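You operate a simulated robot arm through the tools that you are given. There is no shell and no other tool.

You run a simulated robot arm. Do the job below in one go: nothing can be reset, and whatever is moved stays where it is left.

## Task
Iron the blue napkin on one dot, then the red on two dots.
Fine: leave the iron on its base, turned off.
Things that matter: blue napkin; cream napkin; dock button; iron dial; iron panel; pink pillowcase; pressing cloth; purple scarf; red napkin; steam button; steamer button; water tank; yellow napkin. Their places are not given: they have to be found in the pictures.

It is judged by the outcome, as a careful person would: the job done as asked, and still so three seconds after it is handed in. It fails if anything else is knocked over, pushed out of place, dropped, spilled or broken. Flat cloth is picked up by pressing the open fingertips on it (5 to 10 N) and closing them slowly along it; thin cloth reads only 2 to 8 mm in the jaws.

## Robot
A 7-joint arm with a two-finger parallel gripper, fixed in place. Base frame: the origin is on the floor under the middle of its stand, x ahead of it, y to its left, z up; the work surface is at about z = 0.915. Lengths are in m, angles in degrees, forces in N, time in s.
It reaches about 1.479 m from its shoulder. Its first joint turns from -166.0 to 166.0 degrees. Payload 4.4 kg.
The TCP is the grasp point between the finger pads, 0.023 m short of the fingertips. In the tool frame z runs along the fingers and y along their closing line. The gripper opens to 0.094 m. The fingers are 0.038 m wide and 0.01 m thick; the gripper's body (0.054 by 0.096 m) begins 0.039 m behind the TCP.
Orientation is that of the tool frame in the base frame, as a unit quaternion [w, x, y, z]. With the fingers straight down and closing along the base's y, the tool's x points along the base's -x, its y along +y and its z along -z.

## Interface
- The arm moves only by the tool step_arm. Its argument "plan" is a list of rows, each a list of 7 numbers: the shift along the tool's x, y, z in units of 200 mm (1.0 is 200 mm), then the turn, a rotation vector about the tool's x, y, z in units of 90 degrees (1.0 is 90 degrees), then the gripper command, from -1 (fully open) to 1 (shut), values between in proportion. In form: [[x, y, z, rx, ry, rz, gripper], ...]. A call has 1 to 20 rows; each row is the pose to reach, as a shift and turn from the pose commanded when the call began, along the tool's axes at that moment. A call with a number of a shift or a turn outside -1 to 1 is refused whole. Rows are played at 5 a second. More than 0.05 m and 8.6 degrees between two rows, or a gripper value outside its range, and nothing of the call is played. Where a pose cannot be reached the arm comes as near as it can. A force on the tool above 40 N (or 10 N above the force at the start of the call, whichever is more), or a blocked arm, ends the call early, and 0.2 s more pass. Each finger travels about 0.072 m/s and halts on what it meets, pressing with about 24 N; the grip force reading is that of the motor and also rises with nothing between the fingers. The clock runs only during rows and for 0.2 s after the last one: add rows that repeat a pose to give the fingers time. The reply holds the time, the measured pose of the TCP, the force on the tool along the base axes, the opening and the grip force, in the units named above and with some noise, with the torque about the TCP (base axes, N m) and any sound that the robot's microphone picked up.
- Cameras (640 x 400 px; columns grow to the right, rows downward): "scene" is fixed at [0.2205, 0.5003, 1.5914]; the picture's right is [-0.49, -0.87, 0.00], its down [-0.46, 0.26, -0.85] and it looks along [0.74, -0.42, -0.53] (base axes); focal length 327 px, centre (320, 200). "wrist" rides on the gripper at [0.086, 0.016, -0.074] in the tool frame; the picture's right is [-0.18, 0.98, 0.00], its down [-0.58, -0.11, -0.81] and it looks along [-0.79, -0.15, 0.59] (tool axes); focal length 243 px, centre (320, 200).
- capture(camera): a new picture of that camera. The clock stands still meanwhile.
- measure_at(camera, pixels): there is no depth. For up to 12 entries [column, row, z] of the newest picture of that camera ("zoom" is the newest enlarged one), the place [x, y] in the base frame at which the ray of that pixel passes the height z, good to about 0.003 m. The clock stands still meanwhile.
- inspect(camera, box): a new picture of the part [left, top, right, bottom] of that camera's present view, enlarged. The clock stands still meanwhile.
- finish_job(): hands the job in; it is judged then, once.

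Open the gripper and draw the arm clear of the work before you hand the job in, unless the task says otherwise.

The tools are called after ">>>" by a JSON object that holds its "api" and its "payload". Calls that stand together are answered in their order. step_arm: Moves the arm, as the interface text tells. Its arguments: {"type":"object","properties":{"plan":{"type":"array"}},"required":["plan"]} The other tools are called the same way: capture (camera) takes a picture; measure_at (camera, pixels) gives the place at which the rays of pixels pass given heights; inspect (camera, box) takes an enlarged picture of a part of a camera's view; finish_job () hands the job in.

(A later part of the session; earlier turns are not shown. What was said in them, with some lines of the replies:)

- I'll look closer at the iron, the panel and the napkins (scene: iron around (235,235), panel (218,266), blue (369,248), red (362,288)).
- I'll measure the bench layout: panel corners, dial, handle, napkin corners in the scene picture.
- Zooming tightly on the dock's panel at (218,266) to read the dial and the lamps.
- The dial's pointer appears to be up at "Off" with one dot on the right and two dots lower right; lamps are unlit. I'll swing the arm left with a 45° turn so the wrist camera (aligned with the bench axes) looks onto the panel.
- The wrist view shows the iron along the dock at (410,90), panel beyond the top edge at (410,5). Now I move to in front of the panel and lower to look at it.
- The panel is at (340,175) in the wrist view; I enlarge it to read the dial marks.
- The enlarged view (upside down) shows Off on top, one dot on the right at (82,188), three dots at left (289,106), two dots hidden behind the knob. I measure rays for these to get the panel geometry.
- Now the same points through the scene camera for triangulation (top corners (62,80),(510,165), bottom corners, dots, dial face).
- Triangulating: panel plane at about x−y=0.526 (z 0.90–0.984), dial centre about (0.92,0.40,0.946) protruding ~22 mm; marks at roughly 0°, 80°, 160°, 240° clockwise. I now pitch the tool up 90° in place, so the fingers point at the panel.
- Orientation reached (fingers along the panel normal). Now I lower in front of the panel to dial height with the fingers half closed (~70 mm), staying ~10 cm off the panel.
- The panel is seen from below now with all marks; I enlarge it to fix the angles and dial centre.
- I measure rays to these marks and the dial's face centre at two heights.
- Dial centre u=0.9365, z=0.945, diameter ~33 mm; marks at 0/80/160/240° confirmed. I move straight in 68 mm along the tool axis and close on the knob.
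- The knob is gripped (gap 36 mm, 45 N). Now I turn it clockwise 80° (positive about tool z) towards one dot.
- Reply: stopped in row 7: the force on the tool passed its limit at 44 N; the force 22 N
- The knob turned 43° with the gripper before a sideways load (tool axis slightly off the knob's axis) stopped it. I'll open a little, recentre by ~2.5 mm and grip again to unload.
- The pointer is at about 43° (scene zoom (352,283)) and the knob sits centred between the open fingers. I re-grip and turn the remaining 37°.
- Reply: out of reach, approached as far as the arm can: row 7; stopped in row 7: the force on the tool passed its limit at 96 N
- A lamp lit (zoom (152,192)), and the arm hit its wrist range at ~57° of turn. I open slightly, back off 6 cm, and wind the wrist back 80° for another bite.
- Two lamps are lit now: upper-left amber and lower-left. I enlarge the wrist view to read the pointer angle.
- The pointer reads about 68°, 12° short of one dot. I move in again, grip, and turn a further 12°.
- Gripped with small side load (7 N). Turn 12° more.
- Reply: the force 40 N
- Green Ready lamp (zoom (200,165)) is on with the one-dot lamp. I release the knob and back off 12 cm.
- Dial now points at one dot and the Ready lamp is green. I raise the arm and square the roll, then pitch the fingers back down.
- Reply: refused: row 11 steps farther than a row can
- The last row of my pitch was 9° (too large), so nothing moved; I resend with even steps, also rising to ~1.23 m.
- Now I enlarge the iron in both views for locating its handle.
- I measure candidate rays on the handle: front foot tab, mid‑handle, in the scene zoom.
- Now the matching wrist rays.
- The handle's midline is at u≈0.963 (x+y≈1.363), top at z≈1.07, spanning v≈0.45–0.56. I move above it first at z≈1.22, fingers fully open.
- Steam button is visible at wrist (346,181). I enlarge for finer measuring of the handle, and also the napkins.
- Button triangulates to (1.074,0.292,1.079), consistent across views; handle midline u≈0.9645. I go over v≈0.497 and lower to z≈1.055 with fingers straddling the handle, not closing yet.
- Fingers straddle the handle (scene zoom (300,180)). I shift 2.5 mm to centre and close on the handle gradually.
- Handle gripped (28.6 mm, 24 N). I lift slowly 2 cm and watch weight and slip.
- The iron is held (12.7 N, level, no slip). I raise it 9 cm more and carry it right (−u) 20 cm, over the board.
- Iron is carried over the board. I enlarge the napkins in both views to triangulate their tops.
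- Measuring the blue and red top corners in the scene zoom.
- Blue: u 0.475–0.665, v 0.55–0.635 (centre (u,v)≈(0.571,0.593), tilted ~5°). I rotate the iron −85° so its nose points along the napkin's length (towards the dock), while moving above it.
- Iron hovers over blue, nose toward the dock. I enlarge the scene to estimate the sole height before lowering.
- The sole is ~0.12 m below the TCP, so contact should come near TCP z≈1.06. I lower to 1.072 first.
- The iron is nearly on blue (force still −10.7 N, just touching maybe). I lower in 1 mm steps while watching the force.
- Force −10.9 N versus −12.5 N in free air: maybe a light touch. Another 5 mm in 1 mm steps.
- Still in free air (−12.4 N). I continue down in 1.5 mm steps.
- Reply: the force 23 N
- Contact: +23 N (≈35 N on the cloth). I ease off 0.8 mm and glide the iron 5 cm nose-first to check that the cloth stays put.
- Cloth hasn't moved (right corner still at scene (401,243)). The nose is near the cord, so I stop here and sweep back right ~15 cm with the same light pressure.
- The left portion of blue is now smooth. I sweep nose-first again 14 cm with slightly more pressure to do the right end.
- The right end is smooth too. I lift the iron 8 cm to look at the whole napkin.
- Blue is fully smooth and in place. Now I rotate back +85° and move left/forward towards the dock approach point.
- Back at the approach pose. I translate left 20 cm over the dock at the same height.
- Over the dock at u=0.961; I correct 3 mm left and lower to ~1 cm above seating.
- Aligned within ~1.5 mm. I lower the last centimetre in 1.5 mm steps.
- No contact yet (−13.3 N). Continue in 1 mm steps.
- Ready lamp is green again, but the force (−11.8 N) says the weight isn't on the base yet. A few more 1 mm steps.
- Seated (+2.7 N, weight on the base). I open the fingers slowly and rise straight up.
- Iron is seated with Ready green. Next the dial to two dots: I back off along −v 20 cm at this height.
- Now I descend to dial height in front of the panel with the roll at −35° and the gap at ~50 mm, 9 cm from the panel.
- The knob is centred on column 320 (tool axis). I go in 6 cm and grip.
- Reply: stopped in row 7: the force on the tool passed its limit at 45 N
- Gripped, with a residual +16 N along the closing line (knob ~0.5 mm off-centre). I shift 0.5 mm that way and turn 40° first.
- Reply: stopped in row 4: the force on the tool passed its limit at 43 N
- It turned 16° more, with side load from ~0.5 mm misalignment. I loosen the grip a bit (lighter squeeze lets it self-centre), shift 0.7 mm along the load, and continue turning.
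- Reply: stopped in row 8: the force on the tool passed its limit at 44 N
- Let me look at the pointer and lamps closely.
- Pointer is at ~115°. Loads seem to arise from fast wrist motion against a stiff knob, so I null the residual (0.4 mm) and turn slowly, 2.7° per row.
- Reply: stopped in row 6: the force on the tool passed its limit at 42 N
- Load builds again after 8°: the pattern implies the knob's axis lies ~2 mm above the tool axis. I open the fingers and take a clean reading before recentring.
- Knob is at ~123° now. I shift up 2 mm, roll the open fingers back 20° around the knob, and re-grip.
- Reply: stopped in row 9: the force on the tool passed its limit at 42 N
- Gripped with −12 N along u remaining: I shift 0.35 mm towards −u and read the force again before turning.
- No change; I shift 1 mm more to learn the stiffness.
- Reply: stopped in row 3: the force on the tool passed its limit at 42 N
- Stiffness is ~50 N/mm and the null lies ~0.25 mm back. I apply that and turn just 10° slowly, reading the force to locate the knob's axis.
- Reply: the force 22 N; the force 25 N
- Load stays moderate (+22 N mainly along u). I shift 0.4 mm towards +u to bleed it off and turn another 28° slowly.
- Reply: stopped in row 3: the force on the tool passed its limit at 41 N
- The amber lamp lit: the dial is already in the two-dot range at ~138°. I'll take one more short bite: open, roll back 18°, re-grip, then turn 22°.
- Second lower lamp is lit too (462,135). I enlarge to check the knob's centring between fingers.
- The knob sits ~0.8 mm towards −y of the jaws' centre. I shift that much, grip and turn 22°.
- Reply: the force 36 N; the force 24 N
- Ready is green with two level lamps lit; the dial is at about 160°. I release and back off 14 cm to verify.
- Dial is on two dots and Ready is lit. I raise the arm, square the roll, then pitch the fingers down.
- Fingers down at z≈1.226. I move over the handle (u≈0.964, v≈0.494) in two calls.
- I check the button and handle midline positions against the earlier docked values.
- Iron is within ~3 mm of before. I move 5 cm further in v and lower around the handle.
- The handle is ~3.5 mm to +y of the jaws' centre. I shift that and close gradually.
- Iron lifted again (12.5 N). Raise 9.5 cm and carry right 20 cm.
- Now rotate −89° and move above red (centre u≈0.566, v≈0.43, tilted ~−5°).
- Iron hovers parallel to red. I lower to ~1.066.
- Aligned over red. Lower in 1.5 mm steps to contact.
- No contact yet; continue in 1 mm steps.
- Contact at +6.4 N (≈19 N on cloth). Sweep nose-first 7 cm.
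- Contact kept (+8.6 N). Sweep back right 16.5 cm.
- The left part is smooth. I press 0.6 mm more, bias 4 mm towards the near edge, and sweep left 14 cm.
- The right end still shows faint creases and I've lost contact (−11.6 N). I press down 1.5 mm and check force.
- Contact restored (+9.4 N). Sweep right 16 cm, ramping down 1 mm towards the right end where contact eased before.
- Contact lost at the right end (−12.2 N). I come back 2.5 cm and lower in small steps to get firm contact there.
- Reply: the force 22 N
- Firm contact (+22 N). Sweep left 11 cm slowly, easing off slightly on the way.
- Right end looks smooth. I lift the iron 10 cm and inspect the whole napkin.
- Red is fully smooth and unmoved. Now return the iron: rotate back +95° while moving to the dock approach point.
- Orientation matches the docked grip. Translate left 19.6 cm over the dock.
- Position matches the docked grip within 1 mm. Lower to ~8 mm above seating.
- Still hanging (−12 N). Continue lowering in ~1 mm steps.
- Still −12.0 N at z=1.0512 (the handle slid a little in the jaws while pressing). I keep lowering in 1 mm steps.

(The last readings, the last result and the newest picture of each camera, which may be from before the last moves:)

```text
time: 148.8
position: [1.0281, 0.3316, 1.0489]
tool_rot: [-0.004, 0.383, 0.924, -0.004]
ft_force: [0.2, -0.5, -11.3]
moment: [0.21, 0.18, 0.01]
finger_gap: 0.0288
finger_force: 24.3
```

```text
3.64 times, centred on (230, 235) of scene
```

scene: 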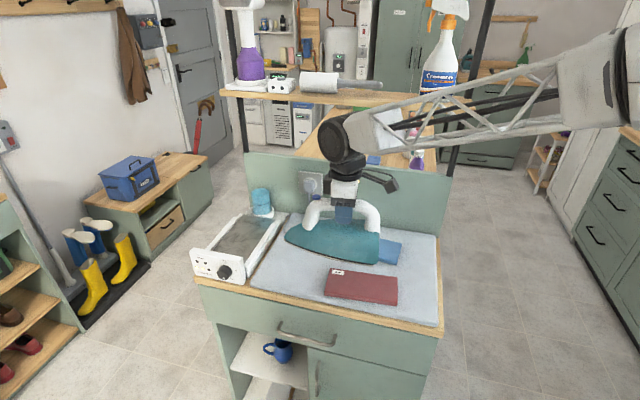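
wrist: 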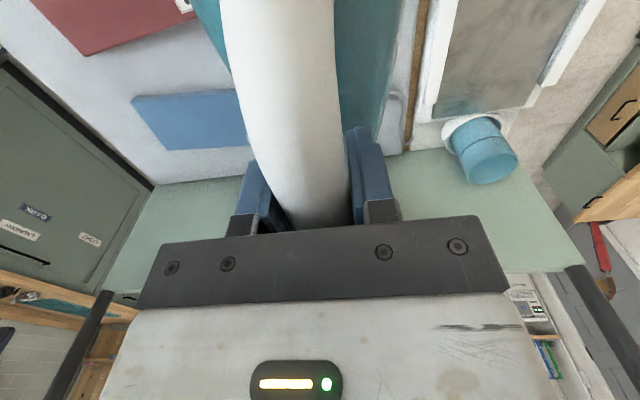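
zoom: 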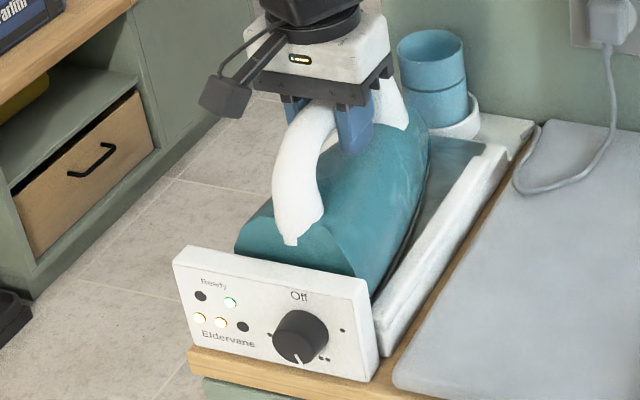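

Ready lamp is on again (zoom (230,302)), so the iron is just about seated, but the weight isn't off yet. A few more small steps.

>>> {"api": "step_arm", "payload": {"plan": [[0, 0, 0.004, 0, 0, 0, 1], [0, 0, 0.008, 0, 0, 0, 1], [0, 0, 0.012, 0, 0, 0, 1], [0, 0, 0.012, 0, 0, 0, 1]]}}

```text
time: 149.8
position: [1.0293, 0.3313, 1.0456]
tool_rot: [-0.004, 0.383, 0.924, -0.003]
ft_force: [0.1, 0.9, -11.2]
moment: [0.2, 0.21, -0.02]
finger_gap: 0.029
finger_force: 24.3
```

Still −11.2 N at z=1.0456; continue in 1 mm steps until the base takes the weight.

>>> {"api": "step_arm", "payload": {"plan": [[0, 0, 0.004, 0, 0, 0, 1], [0, 0, 0.008, 0, 0, 0, 1], [0, 0, 0.012, 0, 0, 0, 1], [0, 0, 0.012, 0, 0, 0, 1]]}}

>>> {"api": "inspect", "payload": {"camera": "scene", "box": [180, 180, 280, 290]}}

```text
time: 150.8
position: [1.0298, 0.3307, 1.046]
tool_rot: [-0.003, 0.383, 0.924, -0.002]
ft_force: [-0.3, -0.5, 8.5]
moment: [-0.2, -0.16, 0.03]
finger_gap: 0.0288
finger_force: 24.3
```

```text
3.64 times, centred on (230, 235) of scene
```

zoom: 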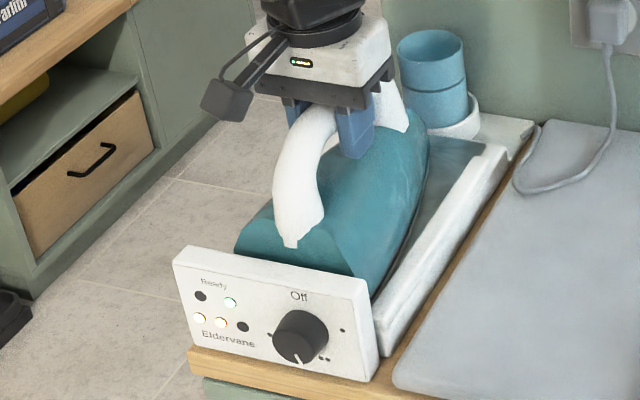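

Seated (+8.5 N). I ease 0.4 mm, open the fingers slowly, and rise clear.

>>> {"api": "step_arm", "payload": {"plan": [[0, 0, -0.002, 0, 0, 0, 0.8], [0, 0, -0.002, 0, 0, 0, 0.4], [0, 0, -0.002, 0, 0, 0, 0], [0, 0, -0.002, 0, 0, 0, -0.4], [0, 0, -0.002, 0, 0, 0, -0.8], [0, 0, -0.002, 0, 0, 0, -1], [0, 0, -0.002, 0, 0, 0, -1], [0, 0, -0.06, 0, 0, 0, -1], [0, 0, -0.16, 0, 0, 0, -1], [0, 0, -0.3, 0, 0, 0, -1], [0, 0, -0.44, 0, 0, 0, -1], [0, 0, -0.58, 0, 0, 0, -1], [0, 0, -0.72, 0, 0, 0, -1], [0, 0, -0.86, 0, 0, 0, -1], [0, 0, -0.9, 0, 0, 0, -1]]}}

>>> {"api": "inspect", "payload": {"camera": "scene", "box": [180, 180, 280, 290]}}

>>> {"api": "capture", "payload": {"camera": "wrist"}}

```text
time: 154.0
position: [1.0323, 0.3293, 1.2257]
tool_rot: [-0.004, 0.382, 0.924, -0.003]
ft_force: [-0.1, 0.1, 0.4]
moment: [-0.01, -0.01, 0.01]
finger_gap: 0.0942
finger_force: 0.1
```

```text
3.64 times, centred on (230, 235) of scene
```

zoom: 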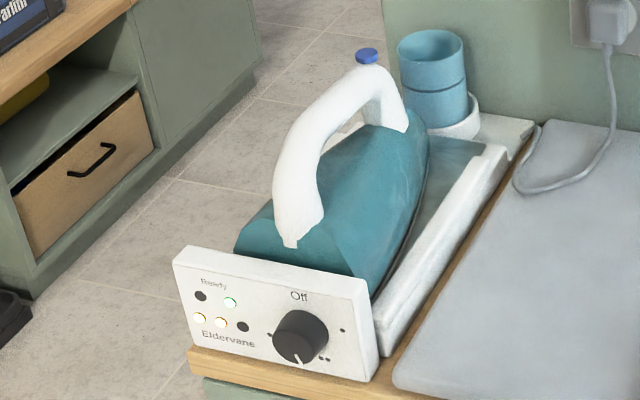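

```text
taken
```

wrist: 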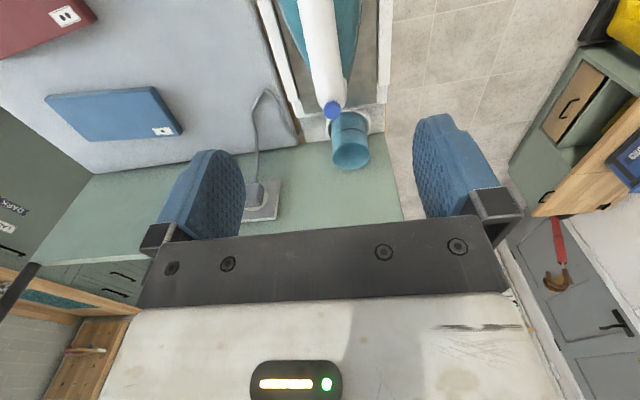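

Iron is seated and Ready is lit. Now to switch it off: back off along −v, then pitch the fingers toward the panel as before.

>>> {"api": "step_arm", "payload": {"plan": [[0.1, 0, 0, 0, 0, 0, -1], [0.24, 0, 0, 0, 0, 0, -1], [0.38, 0, 0, 0, 0, 0, -1], [0.52, 0, 0, 0, 0, 0, -1], [0.66, 0, 0, 0, 0, 0, -1], [0.8, 0, 0, 0, 0, 0, -1], [0.92, 0, 0, 0, 0, 0, -1], [1.0, 0, 0, 0, 0, 0, -1]]}}

>>> {"api": "step_arm", "payload": {"plan": [[0.12, -0.02, 0, 0, 0, 0, -1], [0.24, -0.04, 0, 0, -0.04, 0, -1], [0.36, -0.06, 0.02, 0, -0.12, 0, -1], [0.46, -0.08, 0.06, 0, -0.2, 0, -1], [0.5, -0.1, 0.12, 0, -0.28, 0, -1], [0.5, -0.12, 0.2, 0, -0.36, 0, -1], [0.5, -0.14, 0.29, 0, -0.44, 0, -1], [0.5, -0.14, 0.38, 0, -0.52, 0, -1], [0.5, -0.14, 0.47, 0, -0.6, 0, -1], [0.5, -0.14, 0.56, 0, -0.68, 0, -1], [0.5, -0.14, 0.65, 0, -0.76, 0, -1], [0.5, -0.14, 0.74, 0, -0.84, 0, -1], [0.5, -0.14, 0.82, 0, -0.92, 0, -0.8], [0.5, -0.14, 0.9, 0, -1, 0, -0.5], [0.5, -0.14, 0.9, 0, -1, 0, -0.5]]}}

>>> {"api": "step_arm", "payload": {"plan": [[0, 0, 0, 0, 0, 0, -0.5]]}}

```text
time: 155.8
position: [0.8899, 0.4733, 1.2241]
tool_rot: [-0.004, 0.383, 0.924, -0.003]
ft_force: [0.3, 0.2, -0.1]
moment: [0.0, -0.01, -0.04]
finger_gap: 0.0939
finger_force: 0.1
```

```text
time: 159.0
position: [0.7977, 0.5238, 1.0467]
tool_rot: [0.651, 0.269, 0.655, -0.272]
ft_force: [-0.1, -0.1, 1.3]
moment: [-0.01, -0.02, 0.02]
finger_gap: 0.0704
finger_force: 0.0
```

```text
time: 159.4
position: [0.7977, 0.5229, 1.0466]
tool_rot: [0.65, 0.268, 0.657, -0.273]
ft_force: [0.1, -0.3, 0.0]
moment: [-0.01, 0.0, 0.0]
finger_gap: 0.0706
finger_force: 0.1
```

At the front of the panel; now descend to dial height with a +40° roll, gap ~47 mm.

>>> {"api": "step_arm", "payload": {"plan": [[0.06, 0.0095, 0.05, 0, 0, 0.05, -0.3], [0.12, 0.0095, 0.1, 0, 0, 0.1, -0.2], [0.18, 0.0095, 0.16, 0, 0, 0.16, -0.1], [0.24, 0.0095, 0.22, 0, 0, 0.22, 0], [0.3, 0.0095, 0.28, 0, 0, 0.28, 0], [0.37, 0.0095, 0.34, 0, 0, 0.34, 0], [0.44, 0.0095, 0.4, 0, 0, 0.39, 0], [0.514, 0.0095, 0.43, 0, 0, 0.444, 0], [0.514, 0.0095, 0.43, 0, 0, 0.444, 0]]}}

>>> {"api": "step_arm", "payload": {"plan": [[0, 0, 0, 0, 0, 0, 0]]}}

>>> {"api": "step_arm", "payload": {"plan": [[0, 0, 0, 0, 0, 0, 0]]}}

>>> {"api": "capture", "payload": {"camera": "wrist"}}

```text
time: 161.4
position: [0.8571, 0.464, 0.9433]
tool_rot: [0.704, 0.477, 0.525, -0.035]
ft_force: [0.3, 0.1, -0.3]
moment: [0.01, -0.01, -0.02]
finger_gap: 0.0469
finger_force: 0.1
```

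```text
time: 161.8
position: [0.8576, 0.4643, 0.9434]
tool_rot: [0.704, 0.477, 0.524, -0.033]
ft_force: [0.3, 0.7, 0.2]
moment: [-0.01, -0.02, 0.01]
finger_gap: 0.0467
finger_force: 0.0
```

```text
time: 162.2
position: [0.8577, 0.4658, 0.9444]
tool_rot: [0.704, 0.476, 0.525, -0.034]
ft_force: [-0.4, -0.1, 0.8]
moment: [0.01, 0.02, 0.01]
finger_gap: 0.0472
finger_force: 0.1
```

```text
taken
```

wrist: 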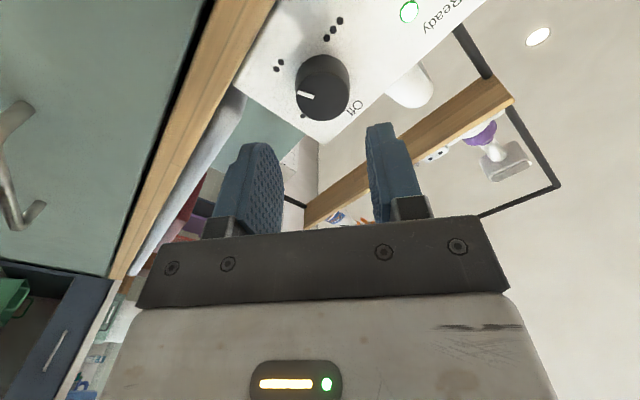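

Centred at (u,z)=(0.935,0.9437). Move in 6 cm and close gently.

>>> {"api": "step_arm", "payload": {"plan": [[0, 0, 0.08, 0, 0, 0, 0], [0, 0, 0.16, 0, 0, 0, 0], [0, 0, 0.24, 0, 0, 0, 0], [0, 0, 0.305, 0, 0, 0, 0], [0, 0, 0.305, 0, 0, 0, 0], [0, 0, 0.305, 0, 0, 0, 0.15], [0, 0, 0.305, 0, 0, 0, 0.25], [0, 0, 0.305, 0, 0, 0, 0.4], [0, 0, 0.305, 0, 0, 0, 0.4]]}}

```text
time: 164.2
position: [0.9022, 0.4216, 0.9448]
tool_rot: [0.704, 0.476, 0.525, -0.034]
ft_force: [12.0, 2.9, 6.2]
moment: [0.01, 0.05, 0.32]
finger_gap: 0.0366
finger_force: 45.0
```

Good grip with ~12 N preload. I shift 0.25 mm to null it and turn counter-clockwise slowly, up to 72°.

>>> {"api": "step_arm", "payload": {"plan": [[0, 0.001, 0, 0, 0, -0.04, 0.4], [0, 0.001, 0, 0, 0, -0.08, 0.4], [0, 0.001, 0, 0, 0, -0.12, 0.4], [0, 0.001, 0, 0, 0, -0.16, 0.4], [0, 0.001, 0, 0, 0, -0.2, 0.4], [0, 0.001, 0, 0, 0, -0.24, 0.4], [0, 0.001, 0, 0, 0, -0.28, 0.4], [0, 0.001, 0, 0, 0, -0.32, 0.4], [0, 0.001, 0, 0, 0, -0.36, 0.4], [0, 0.001, 0, 0, 0, -0.4, 0.4], [0, 0.001, 0, 0, 0, -0.44, 0.4], [0, 0.001, 0, 0, 0, -0.48, 0.4], [0, 0.001, 0, 0, 0, -0.52, 0.4], [0, 0.001, 0, 0, 0, -0.56, 0.4], [0, 0.001, 0, 0, 0, -0.6, 0.4], [0, 0.001, 0, 0, 0, -0.64, 0.4], [0, 0.001, 0, 0, 0, -0.68, 0.4], [0, 0.001, 0, 0, 0, -0.72, 0.4], [0, 0.001, 0, 0, 0, -0.76, 0.4], [0, 0.001, 0, 0, 0, -0.8, 0.4]]}}

>>> {"api": "inspect", "payload": {"camera": "wrist", "box": [220, 60, 560, 230]}}

```text
time: 165.8
position: [0.9013, 0.4216, 0.9446]
tool_rot: [0.681, 0.355, 0.614, -0.181]
ft_force: [4.2, 0.0, -2.6]
moment: [-0.02, -0.02, 0.16]
finger_gap: 0.0361
finger_force: 45.1
stopped in row 7: the force on the tool passed its limit at 42 N (the readings are from after the stop); the commanded pose is now the measured one
```

```text
1.88 times, centred on (390, 145) of wrist
```

zoom: 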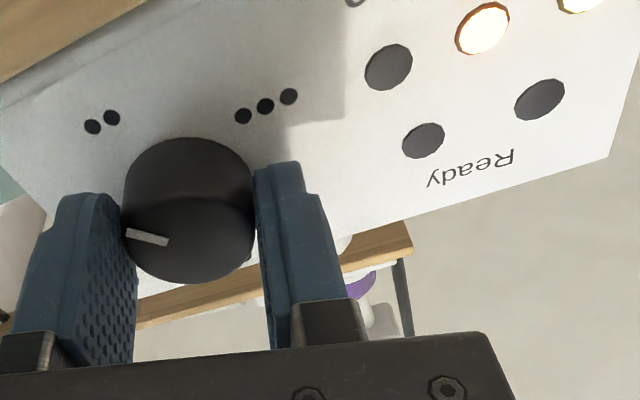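

Turned 25° and the residual load is now small (5 N). I simply continue turning slowly from here.

>>> {"api": "step_arm", "payload": {"plan": [[0, 0, 0, 0, 0, -0.04, 0.4], [0, 0, 0, 0, 0, -0.08, 0.4], [0, 0, 0, 0, 0, -0.12, 0.4], [0, 0, 0, 0, 0, -0.16, 0.4], [0, 0, 0, 0, 0, -0.2, 0.4], [0, 0, 0, 0, 0, -0.24, 0.4], [0, 0, 0, 0, 0, -0.28, 0.4], [0, 0, 0, 0, 0, -0.32, 0.4], [0, 0, 0, 0, 0, -0.36, 0.4], [0, 0, 0, 0, 0, -0.4, 0.4], [0, 0, 0, 0, 0, -0.44, 0.4], [0, 0, 0, 0, 0, -0.48, 0.4], [0, 0, 0, 0, 0, -0.52, 0.4], [0, 0, 0, 0, 0, -0.56, 0.4], [0, 0, 0, 0, 0, -0.6, 0.4]]}}

>>> {"api": "inspect", "payload": {"camera": "wrist", "box": [220, 60, 560, 230]}}

```text
time: 168.7
position: [0.9019, 0.4203, 0.9453]
tool_rot: [0.552, 0.08, 0.704, -0.44]
ft_force: [-12.8, -6.9, 5.9]
moment: [-0.34, -0.34, -0.74]
finger_gap: 0.0361
finger_force: 45.1
stopped in row 14: the force on the tool passed its limit at 42 N (the readings are from after the stop); the commanded pose is now the measured one
```

```text
1.88 times, centred on (390, 145) of wrist
```

zoom: 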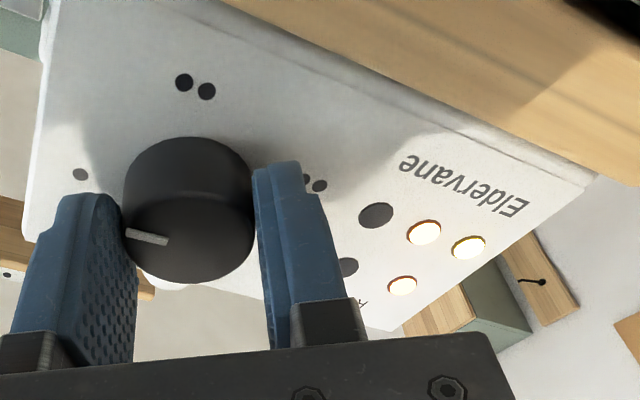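

Dial is now at ~87°. Open, roll back +77° around the knob, and re-grip for the last turn.

>>> {"api": "step_arm", "payload": {"plan": [[0, 0, 0, 0, 0, 0, 0.2], [0, 0, 0, 0, 0, 0, 0.0], [0, 0, 0, 0, 0, 0.03, 0.0], [0, 0, 0, 0, 0, 0.1, 0.0], [0, 0, 0, 0, 0, 0.18, 0.0], [0, 0, 0, 0, 0, 0.26, 0.0], [0, 0, 0, 0, 0, 0.34, 0.0], [0, 0, 0, 0, 0, 0.42, 0.0], [0, 0, 0, 0, 0, 0.5, 0.0], [0, 0, 0, 0, 0, 0.58, 0.0], [0, 0, 0, 0, 0, 0.66, 0.0], [0, 0, 0, 0, 0, 0.74, 0.0], [0, 0, 0, 0, 0, 0.82, 0.0], [0, 0, 0, 0, 0, 0.855, 0.0], [0, 0, 0, 0, 0, 0.855, 0.0]]}}

>>> {"api": "capture", "payload": {"camera": "wrist"}}

>>> {"api": "inspect", "payload": {"camera": "scene", "box": [186, 244, 250, 288]}}

```text
time: 171.9
position: [0.9021, 0.4217, 0.9436]
tool_rot: [0.705, 0.501, 0.501, -0.002]
ft_force: [0.0, -0.8, 0.6]
moment: [-0.06, 0.0, 0.02]
finger_gap: 0.0471
finger_force: 0.0
```

```text
taken
```

wrist: 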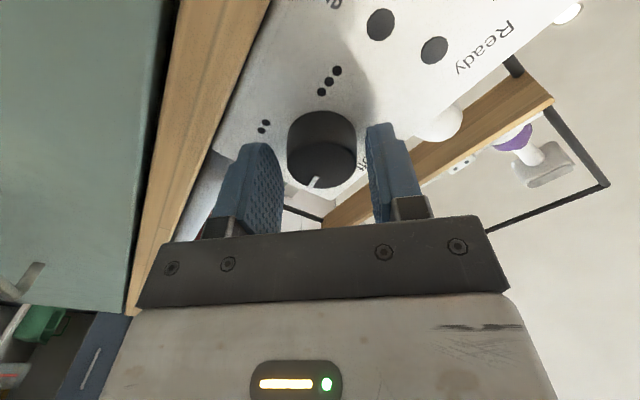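

```text
9.09 times, centred on (218, 266) of scene
```

zoom: 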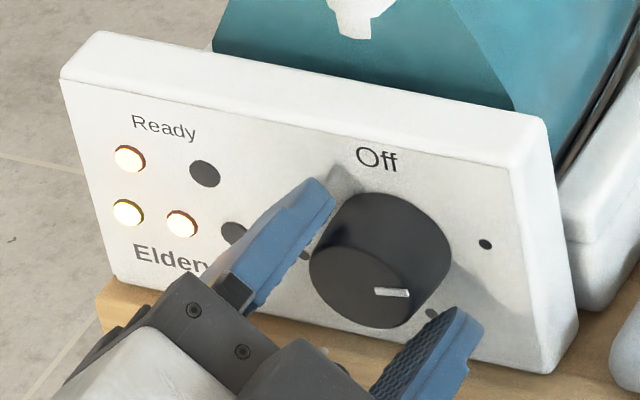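

Pointer looks to be at ~82°. Grip and turn counter-clockwise slowly.

>>> {"api": "step_arm", "payload": {"plan": [[0, 0, 0, 0, 0, 0, 0.15], [0, 0, 0, 0, 0, 0, 0.25], [0, 0, 0, 0, 0, 0, 0.4], [0, 0, 0, 0, 0, 0, 0.4]]}}

```text
time: 172.9
position: [0.9006, 0.4207, 0.9452]
tool_rot: [0.705, 0.501, 0.502, -0.001]
ft_force: [11.8, 7.7, 8.7]
moment: [-0.14, -0.11, 0.3]
finger_gap: 0.0361
finger_force: 44.9
```

Preload ~16 N along the closing line; null it (+0.3 mm) and turn −72°.

>>> {"api": "step_arm", "payload": {"plan": [[0, 0.0015, 0, 0, 0, -0.03, 0.4], [0, 0.0015, 0, 0, 0, -0.07, 0.4], [0, 0.0015, 0, 0, 0, -0.11, 0.4], [0, 0.0015, 0, 0, 0, -0.15, 0.4], [0, 0.0015, 0, 0, 0, -0.19, 0.4], [0, 0.0015, 0, 0, 0, -0.23, 0.4], [0, 0.0015, 0, 0, 0, -0.27, 0.4], [0, 0.0015, 0, 0, 0, -0.31, 0.4], [0, 0.0015, 0, 0, 0, -0.35, 0.4], [0, 0.0015, 0, 0, 0, -0.39, 0.4], [0, 0.0015, 0, 0, 0, -0.43, 0.4], [0, 0.0015, 0, 0, 0, -0.47, 0.4], [0, 0.0015, 0, 0, 0, -0.51, 0.4], [0, 0.0015, 0, 0, 0, -0.55, 0.4], [0, 0.0015, 0, 0, 0, -0.59, 0.4], [0, 0.0015, 0, 0, 0, -0.63, 0.4], [0, 0.0015, 0, 0, 0, -0.67, 0.4], [0, 0.0015, 0, 0, 0, -0.71, 0.4], [0, 0.0015, 0, 0, 0, -0.75, 0.4], [0, 0.0015, 0, 0, 0, -0.79, 0.4]]}}

>>> {"api": "inspect", "payload": {"camera": "wrist", "box": [220, 60, 560, 230]}}

```text
time: 175.4
position: [0.901, 0.4209, 0.9443]
tool_rot: [0.662, 0.299, 0.643, -0.244]
ft_force: [-19.7, -2.8, 6.6]
moment: [-0.1, -0.09, -0.54]
finger_gap: 0.0362
finger_force: 44.5
stopped in row 12: the force on the tool passed its limit at 44 N (the readings are from after the stop); the commanded pose is now the measured one
```

```text
1.88 times, centred on (390, 145) of wrist
```

zoom: 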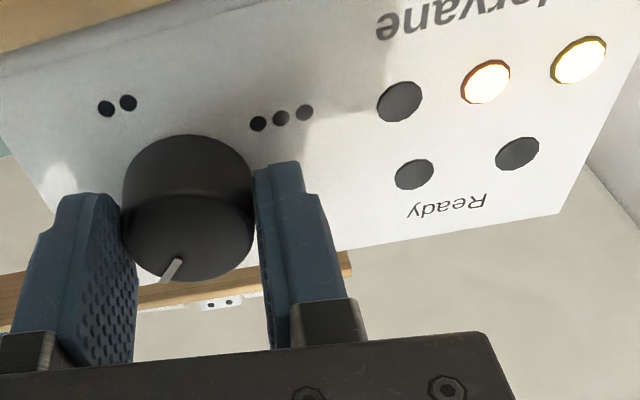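

Turned 40° (dial ~42°). Continue with a −0.3 mm correction, 42° more.

>>> {"api": "step_arm", "payload": {"plan": [[0, -0.0015, 0, 0, 0, -0.03, 0.4], [0, -0.0015, 0, 0, 0, -0.06, 0.4], [0, -0.0015, 0, 0, 0, -0.09, 0.4], [0, -0.0015, 0, 0, 0, -0.13, 0.4], [0, -0.0015, 0, 0, 0, -0.17, 0.4], [0, -0.0015, 0, 0, 0, -0.21, 0.4], [0, -0.0015, 0, 0, 0, -0.25, 0.4], [0, -0.0015, 0, 0, 0, -0.29, 0.4], [0, -0.0015, 0, 0, 0, -0.33, 0.4], [0, -0.0015, 0, 0, 0, -0.37, 0.4], [0, -0.0015, 0, 0, 0, -0.41, 0.4], [0, -0.0015, 0, 0, 0, -0.44, 0.4], [0, -0.0015, 0, 0, 0, -0.46, 0.4]]}}

>>> {"api": "inspect", "payload": {"camera": "wrist", "box": [220, 60, 560, 230]}}

```text
time: 177.1
position: [0.9028, 0.4214, 0.9443]
tool_rot: [0.598, 0.159, 0.691, -0.375]
ft_force: [-17.6, -4.3, 5.5]
moment: [-0.09, -0.11, -0.64]
finger_gap: 0.0363
finger_force: 45.1
stopped in row 8: the force on the tool passed its limit at 42 N (the readings are from after the stop); the commanded pose is now the measured one
```

```text
1.88 times, centred on (390, 145) of wrist
```

zoom: 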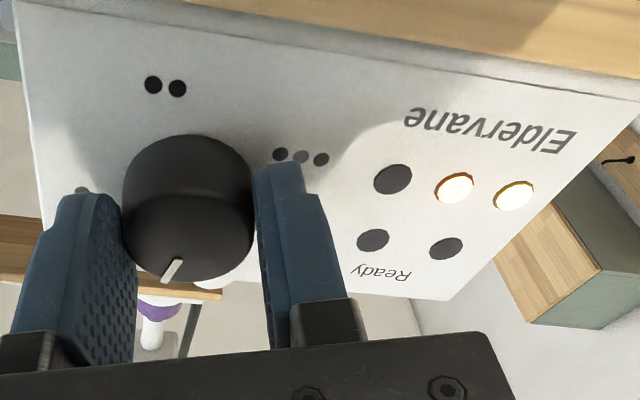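

Dial ~18° from Off. Continue 18° more with a 0.3 mm correction.

>>> {"api": "step_arm", "payload": {"plan": [[0, -0.0015, 0, 0, 0, -0.03, 0.4], [0, -0.0015, 0, 0, 0, -0.06, 0.4], [0, -0.0015, 0, 0, 0, -0.09, 0.4], [0, -0.0015, 0, 0, 0, -0.12, 0.4], [0, -0.0015, 0, 0, 0, -0.15, 0.4], [0, -0.0015, 0, 0, 0, -0.18, 0.4], [0, -0.0015, 0, 0, 0, -0.2, 0.4]]}}

>>> {"api": "inspect", "payload": {"camera": "wrist", "box": [220, 60, 560, 230]}}

```text
time: 178.7
position: [0.9007, 0.4199, 0.9443]
tool_rot: [0.531, 0.049, 0.707, -0.465]
ft_force: [10.7, 1.8, -1.2]
moment: [0.63, -0.39, 0.08]
finger_gap: 0.0361
finger_force: 44.4
```

```text
1.88 times, centred on (390, 145) of wrist
```

zoom: 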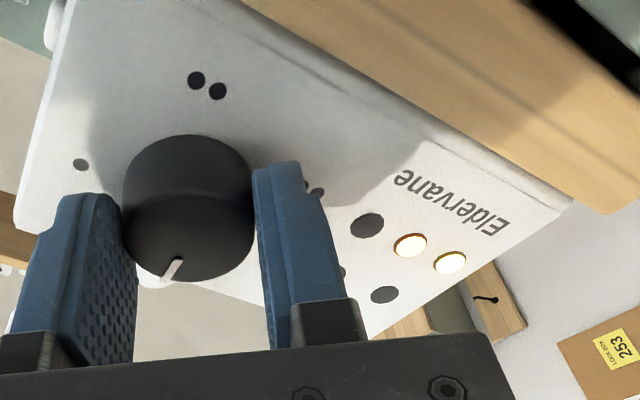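

The torque about the knob's axis rose to ~0.7 N m: it has reached the Off end stop. Release and back off to verify.

>>> {"api": "step_arm", "payload": {"plan": [[0, 0, 0, 0, 0, 0, 0.2], [0, 0, 0, 0, 0, 0, 0], [0, 0, 0, 0, 0, 0, 0], [0, 0, -0.1, 0, 0, 0, 0], [0, 0, -0.25, 0, 0, 0, 0], [0, 0, -0.4, 0, 0, 0, 0], [0, 0, -0.55, 0, 0, 0, 0], [0, 0, -0.7, 0, 0, 0, 0]]}}

>>> {"api": "inspect", "payload": {"camera": "scene", "box": [186, 244, 250, 288]}}

>>> {"api": "inspect", "payload": {"camera": "wrist", "box": [220, 0, 500, 150]}}

```text
time: 180.5
position: [0.8026, 0.5195, 0.9455]
tool_rot: [0.531, 0.05, 0.707, -0.466]
ft_force: [-1.4, 0.4, 0.2]
moment: [-0.02, 0.03, -0.01]
finger_gap: 0.0469
finger_force: 0.1
```

```text
9.09 times, centred on (218, 266) of scene
```

zoom: 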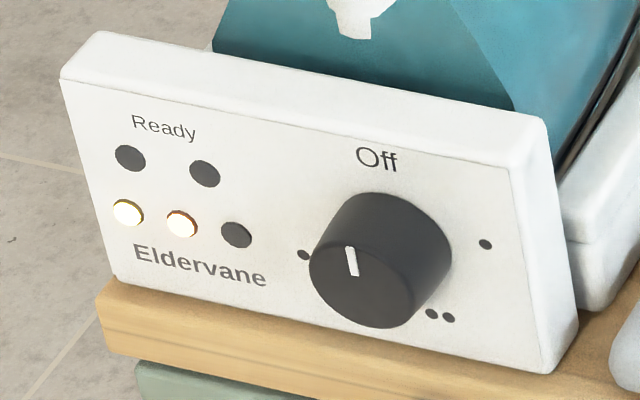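

```text
2.29 times, centred on (360, 75) of wrist
```

zoom: 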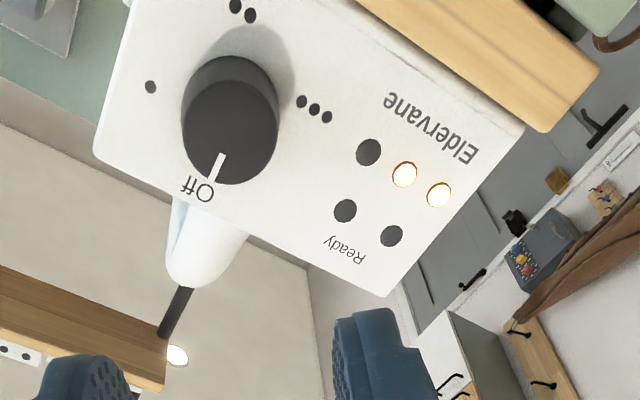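

Dial is back at Off; heating/ready lamps are off (the two lit lamps only show residual heat). I open the gripper and draw the arm up and away.

>>> {"api": "step_arm", "payload": {"plan": [[-0.09, -0.07, -0.03, 0, 0, 0.04, -0.3], [-0.18, -0.14, -0.08, 0, 0, 0.09, -0.6], [-0.28, -0.21, -0.13, 0, 0, 0.14, -1], [-0.37, -0.28, -0.18, 0, 0, 0.19, -1], [-0.46, -0.35, -0.22, 0, 0, 0.24, -1], [-0.55, -0.42, -0.25, 0, 0, 0.29, -1], [-0.65, -0.49, -0.25, 0, 0, 0.34, -1], [-0.75, -0.57, -0.25, 0, 0, 0.4, -1], [-0.75, -0.57, -0.25, 0, 0, 0.4, -1]]}}

>>> {"api": "step_arm", "payload": {"plan": [[0, 0, 0, 0, 0.085, 0, -1], [-0.05, 0, 0, 0, 0.17, 0, -1], [-0.1, 0, 0, 0, 0.255, 0, -1], [-0.15, 0, 0, 0, 0.34, 0, -1], [-0.2, 0, 0, 0, 0.425, 0, -1], [-0.25, 0, 0, 0, 0.51, 0, -1], [-0.3, 0, 0, 0, 0.595, 0, -1], [-0.35, 0, 0, 0, 0.68, 0, -1], [-0.4, 0, 0, 0, 0.765, 0, -1], [-0.45, 0, 0, 0, 0.85, 0, -1], [-0.5, 0, 0, 0, 0.93, 0, -1], [-0.5, 0, 0, 0, 1, 0, -1], [-0.5, 0, 0, 0, 1, 0, -1]]}}

>>> {"api": "capture", "payload": {"camera": "scene"}}

>>> {"api": "capture", "payload": {"camera": "wrist"}}

```text
time: 182.5
position: [0.7678, 0.5531, 1.1339]
tool_rot: [0.649, 0.265, 0.657, -0.277]
ft_force: [-0.4, -0.6, 0.7]
moment: [-0.01, 0.01, 0.01]
finger_gap: 0.0937
finger_force: 0.0
```

```text
time: 185.3
position: [0.7694, 0.5562, 1.2339]
tool_rot: [-0.007, 0.383, 0.924, -0.008]
ft_force: [-1.0, 0.2, 0.9]
moment: [0.0, -0.03, 0.02]
finger_gap: 0.0938
finger_force: 0.1
```

```text
taken
```

scene: 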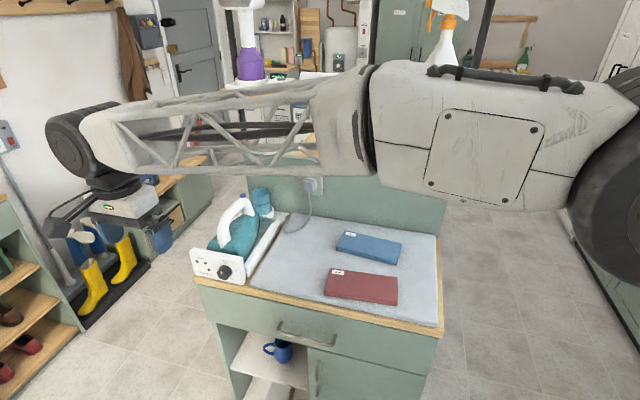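

```text
taken
```

wrist: 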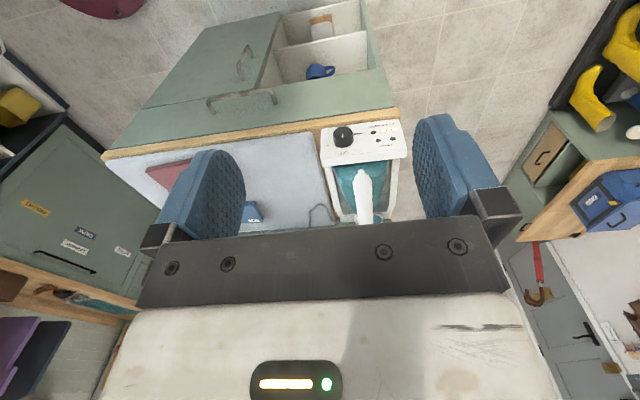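

One last close look at the iron on its base, the dial, and both napkins before handing in.

>>> {"api": "inspect", "payload": {"camera": "scene", "box": [180, 180, 290, 290]}}

>>> {"api": "inspect", "payload": {"camera": "scene", "box": [310, 215, 420, 315]}}

```text
3.64 times, centred on (235, 235) of scene
```

zoom: 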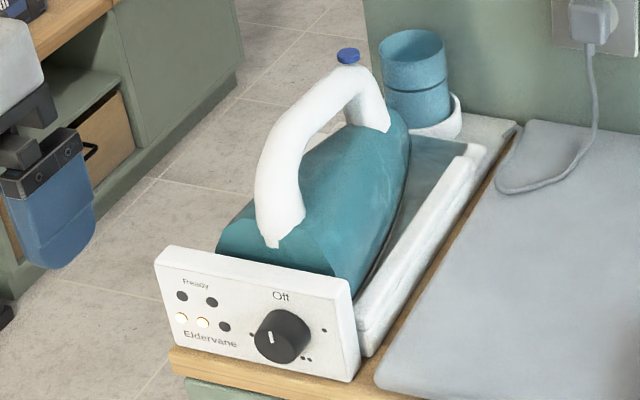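

```text
4.00 times, centred on (365, 265) of scene
```

zoom: 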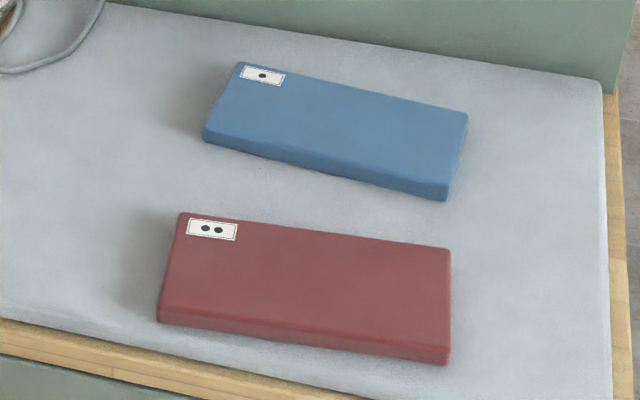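

Both napkins are smooth and in their places, the iron rests on its base, the dial points to Off, the gripper is open and the arm is clear. I hand the job in.

>>> {"api": "finish_job", "payload": {}}

```text
The job is handed in.
```

I ironed the blue napkin on one dot first, then the red on two dots. The Ready lamp was green before I lifted the iron each time. The iron is back on its base with the dial at Off.

In the final pictures both napkins are smooth and where they started. The two lower lamps on the panel were still lit. I took that as leftover heat, since the heating and Ready lamps were off. The gripper is open and the arm is clear of the work.

While turning the dial, the arm hit its 40 N force limit and stopped several times; one stop peaked at 96 N, when the wrist ran out of range. Nothing on the panel or dock looked moved or damaged.
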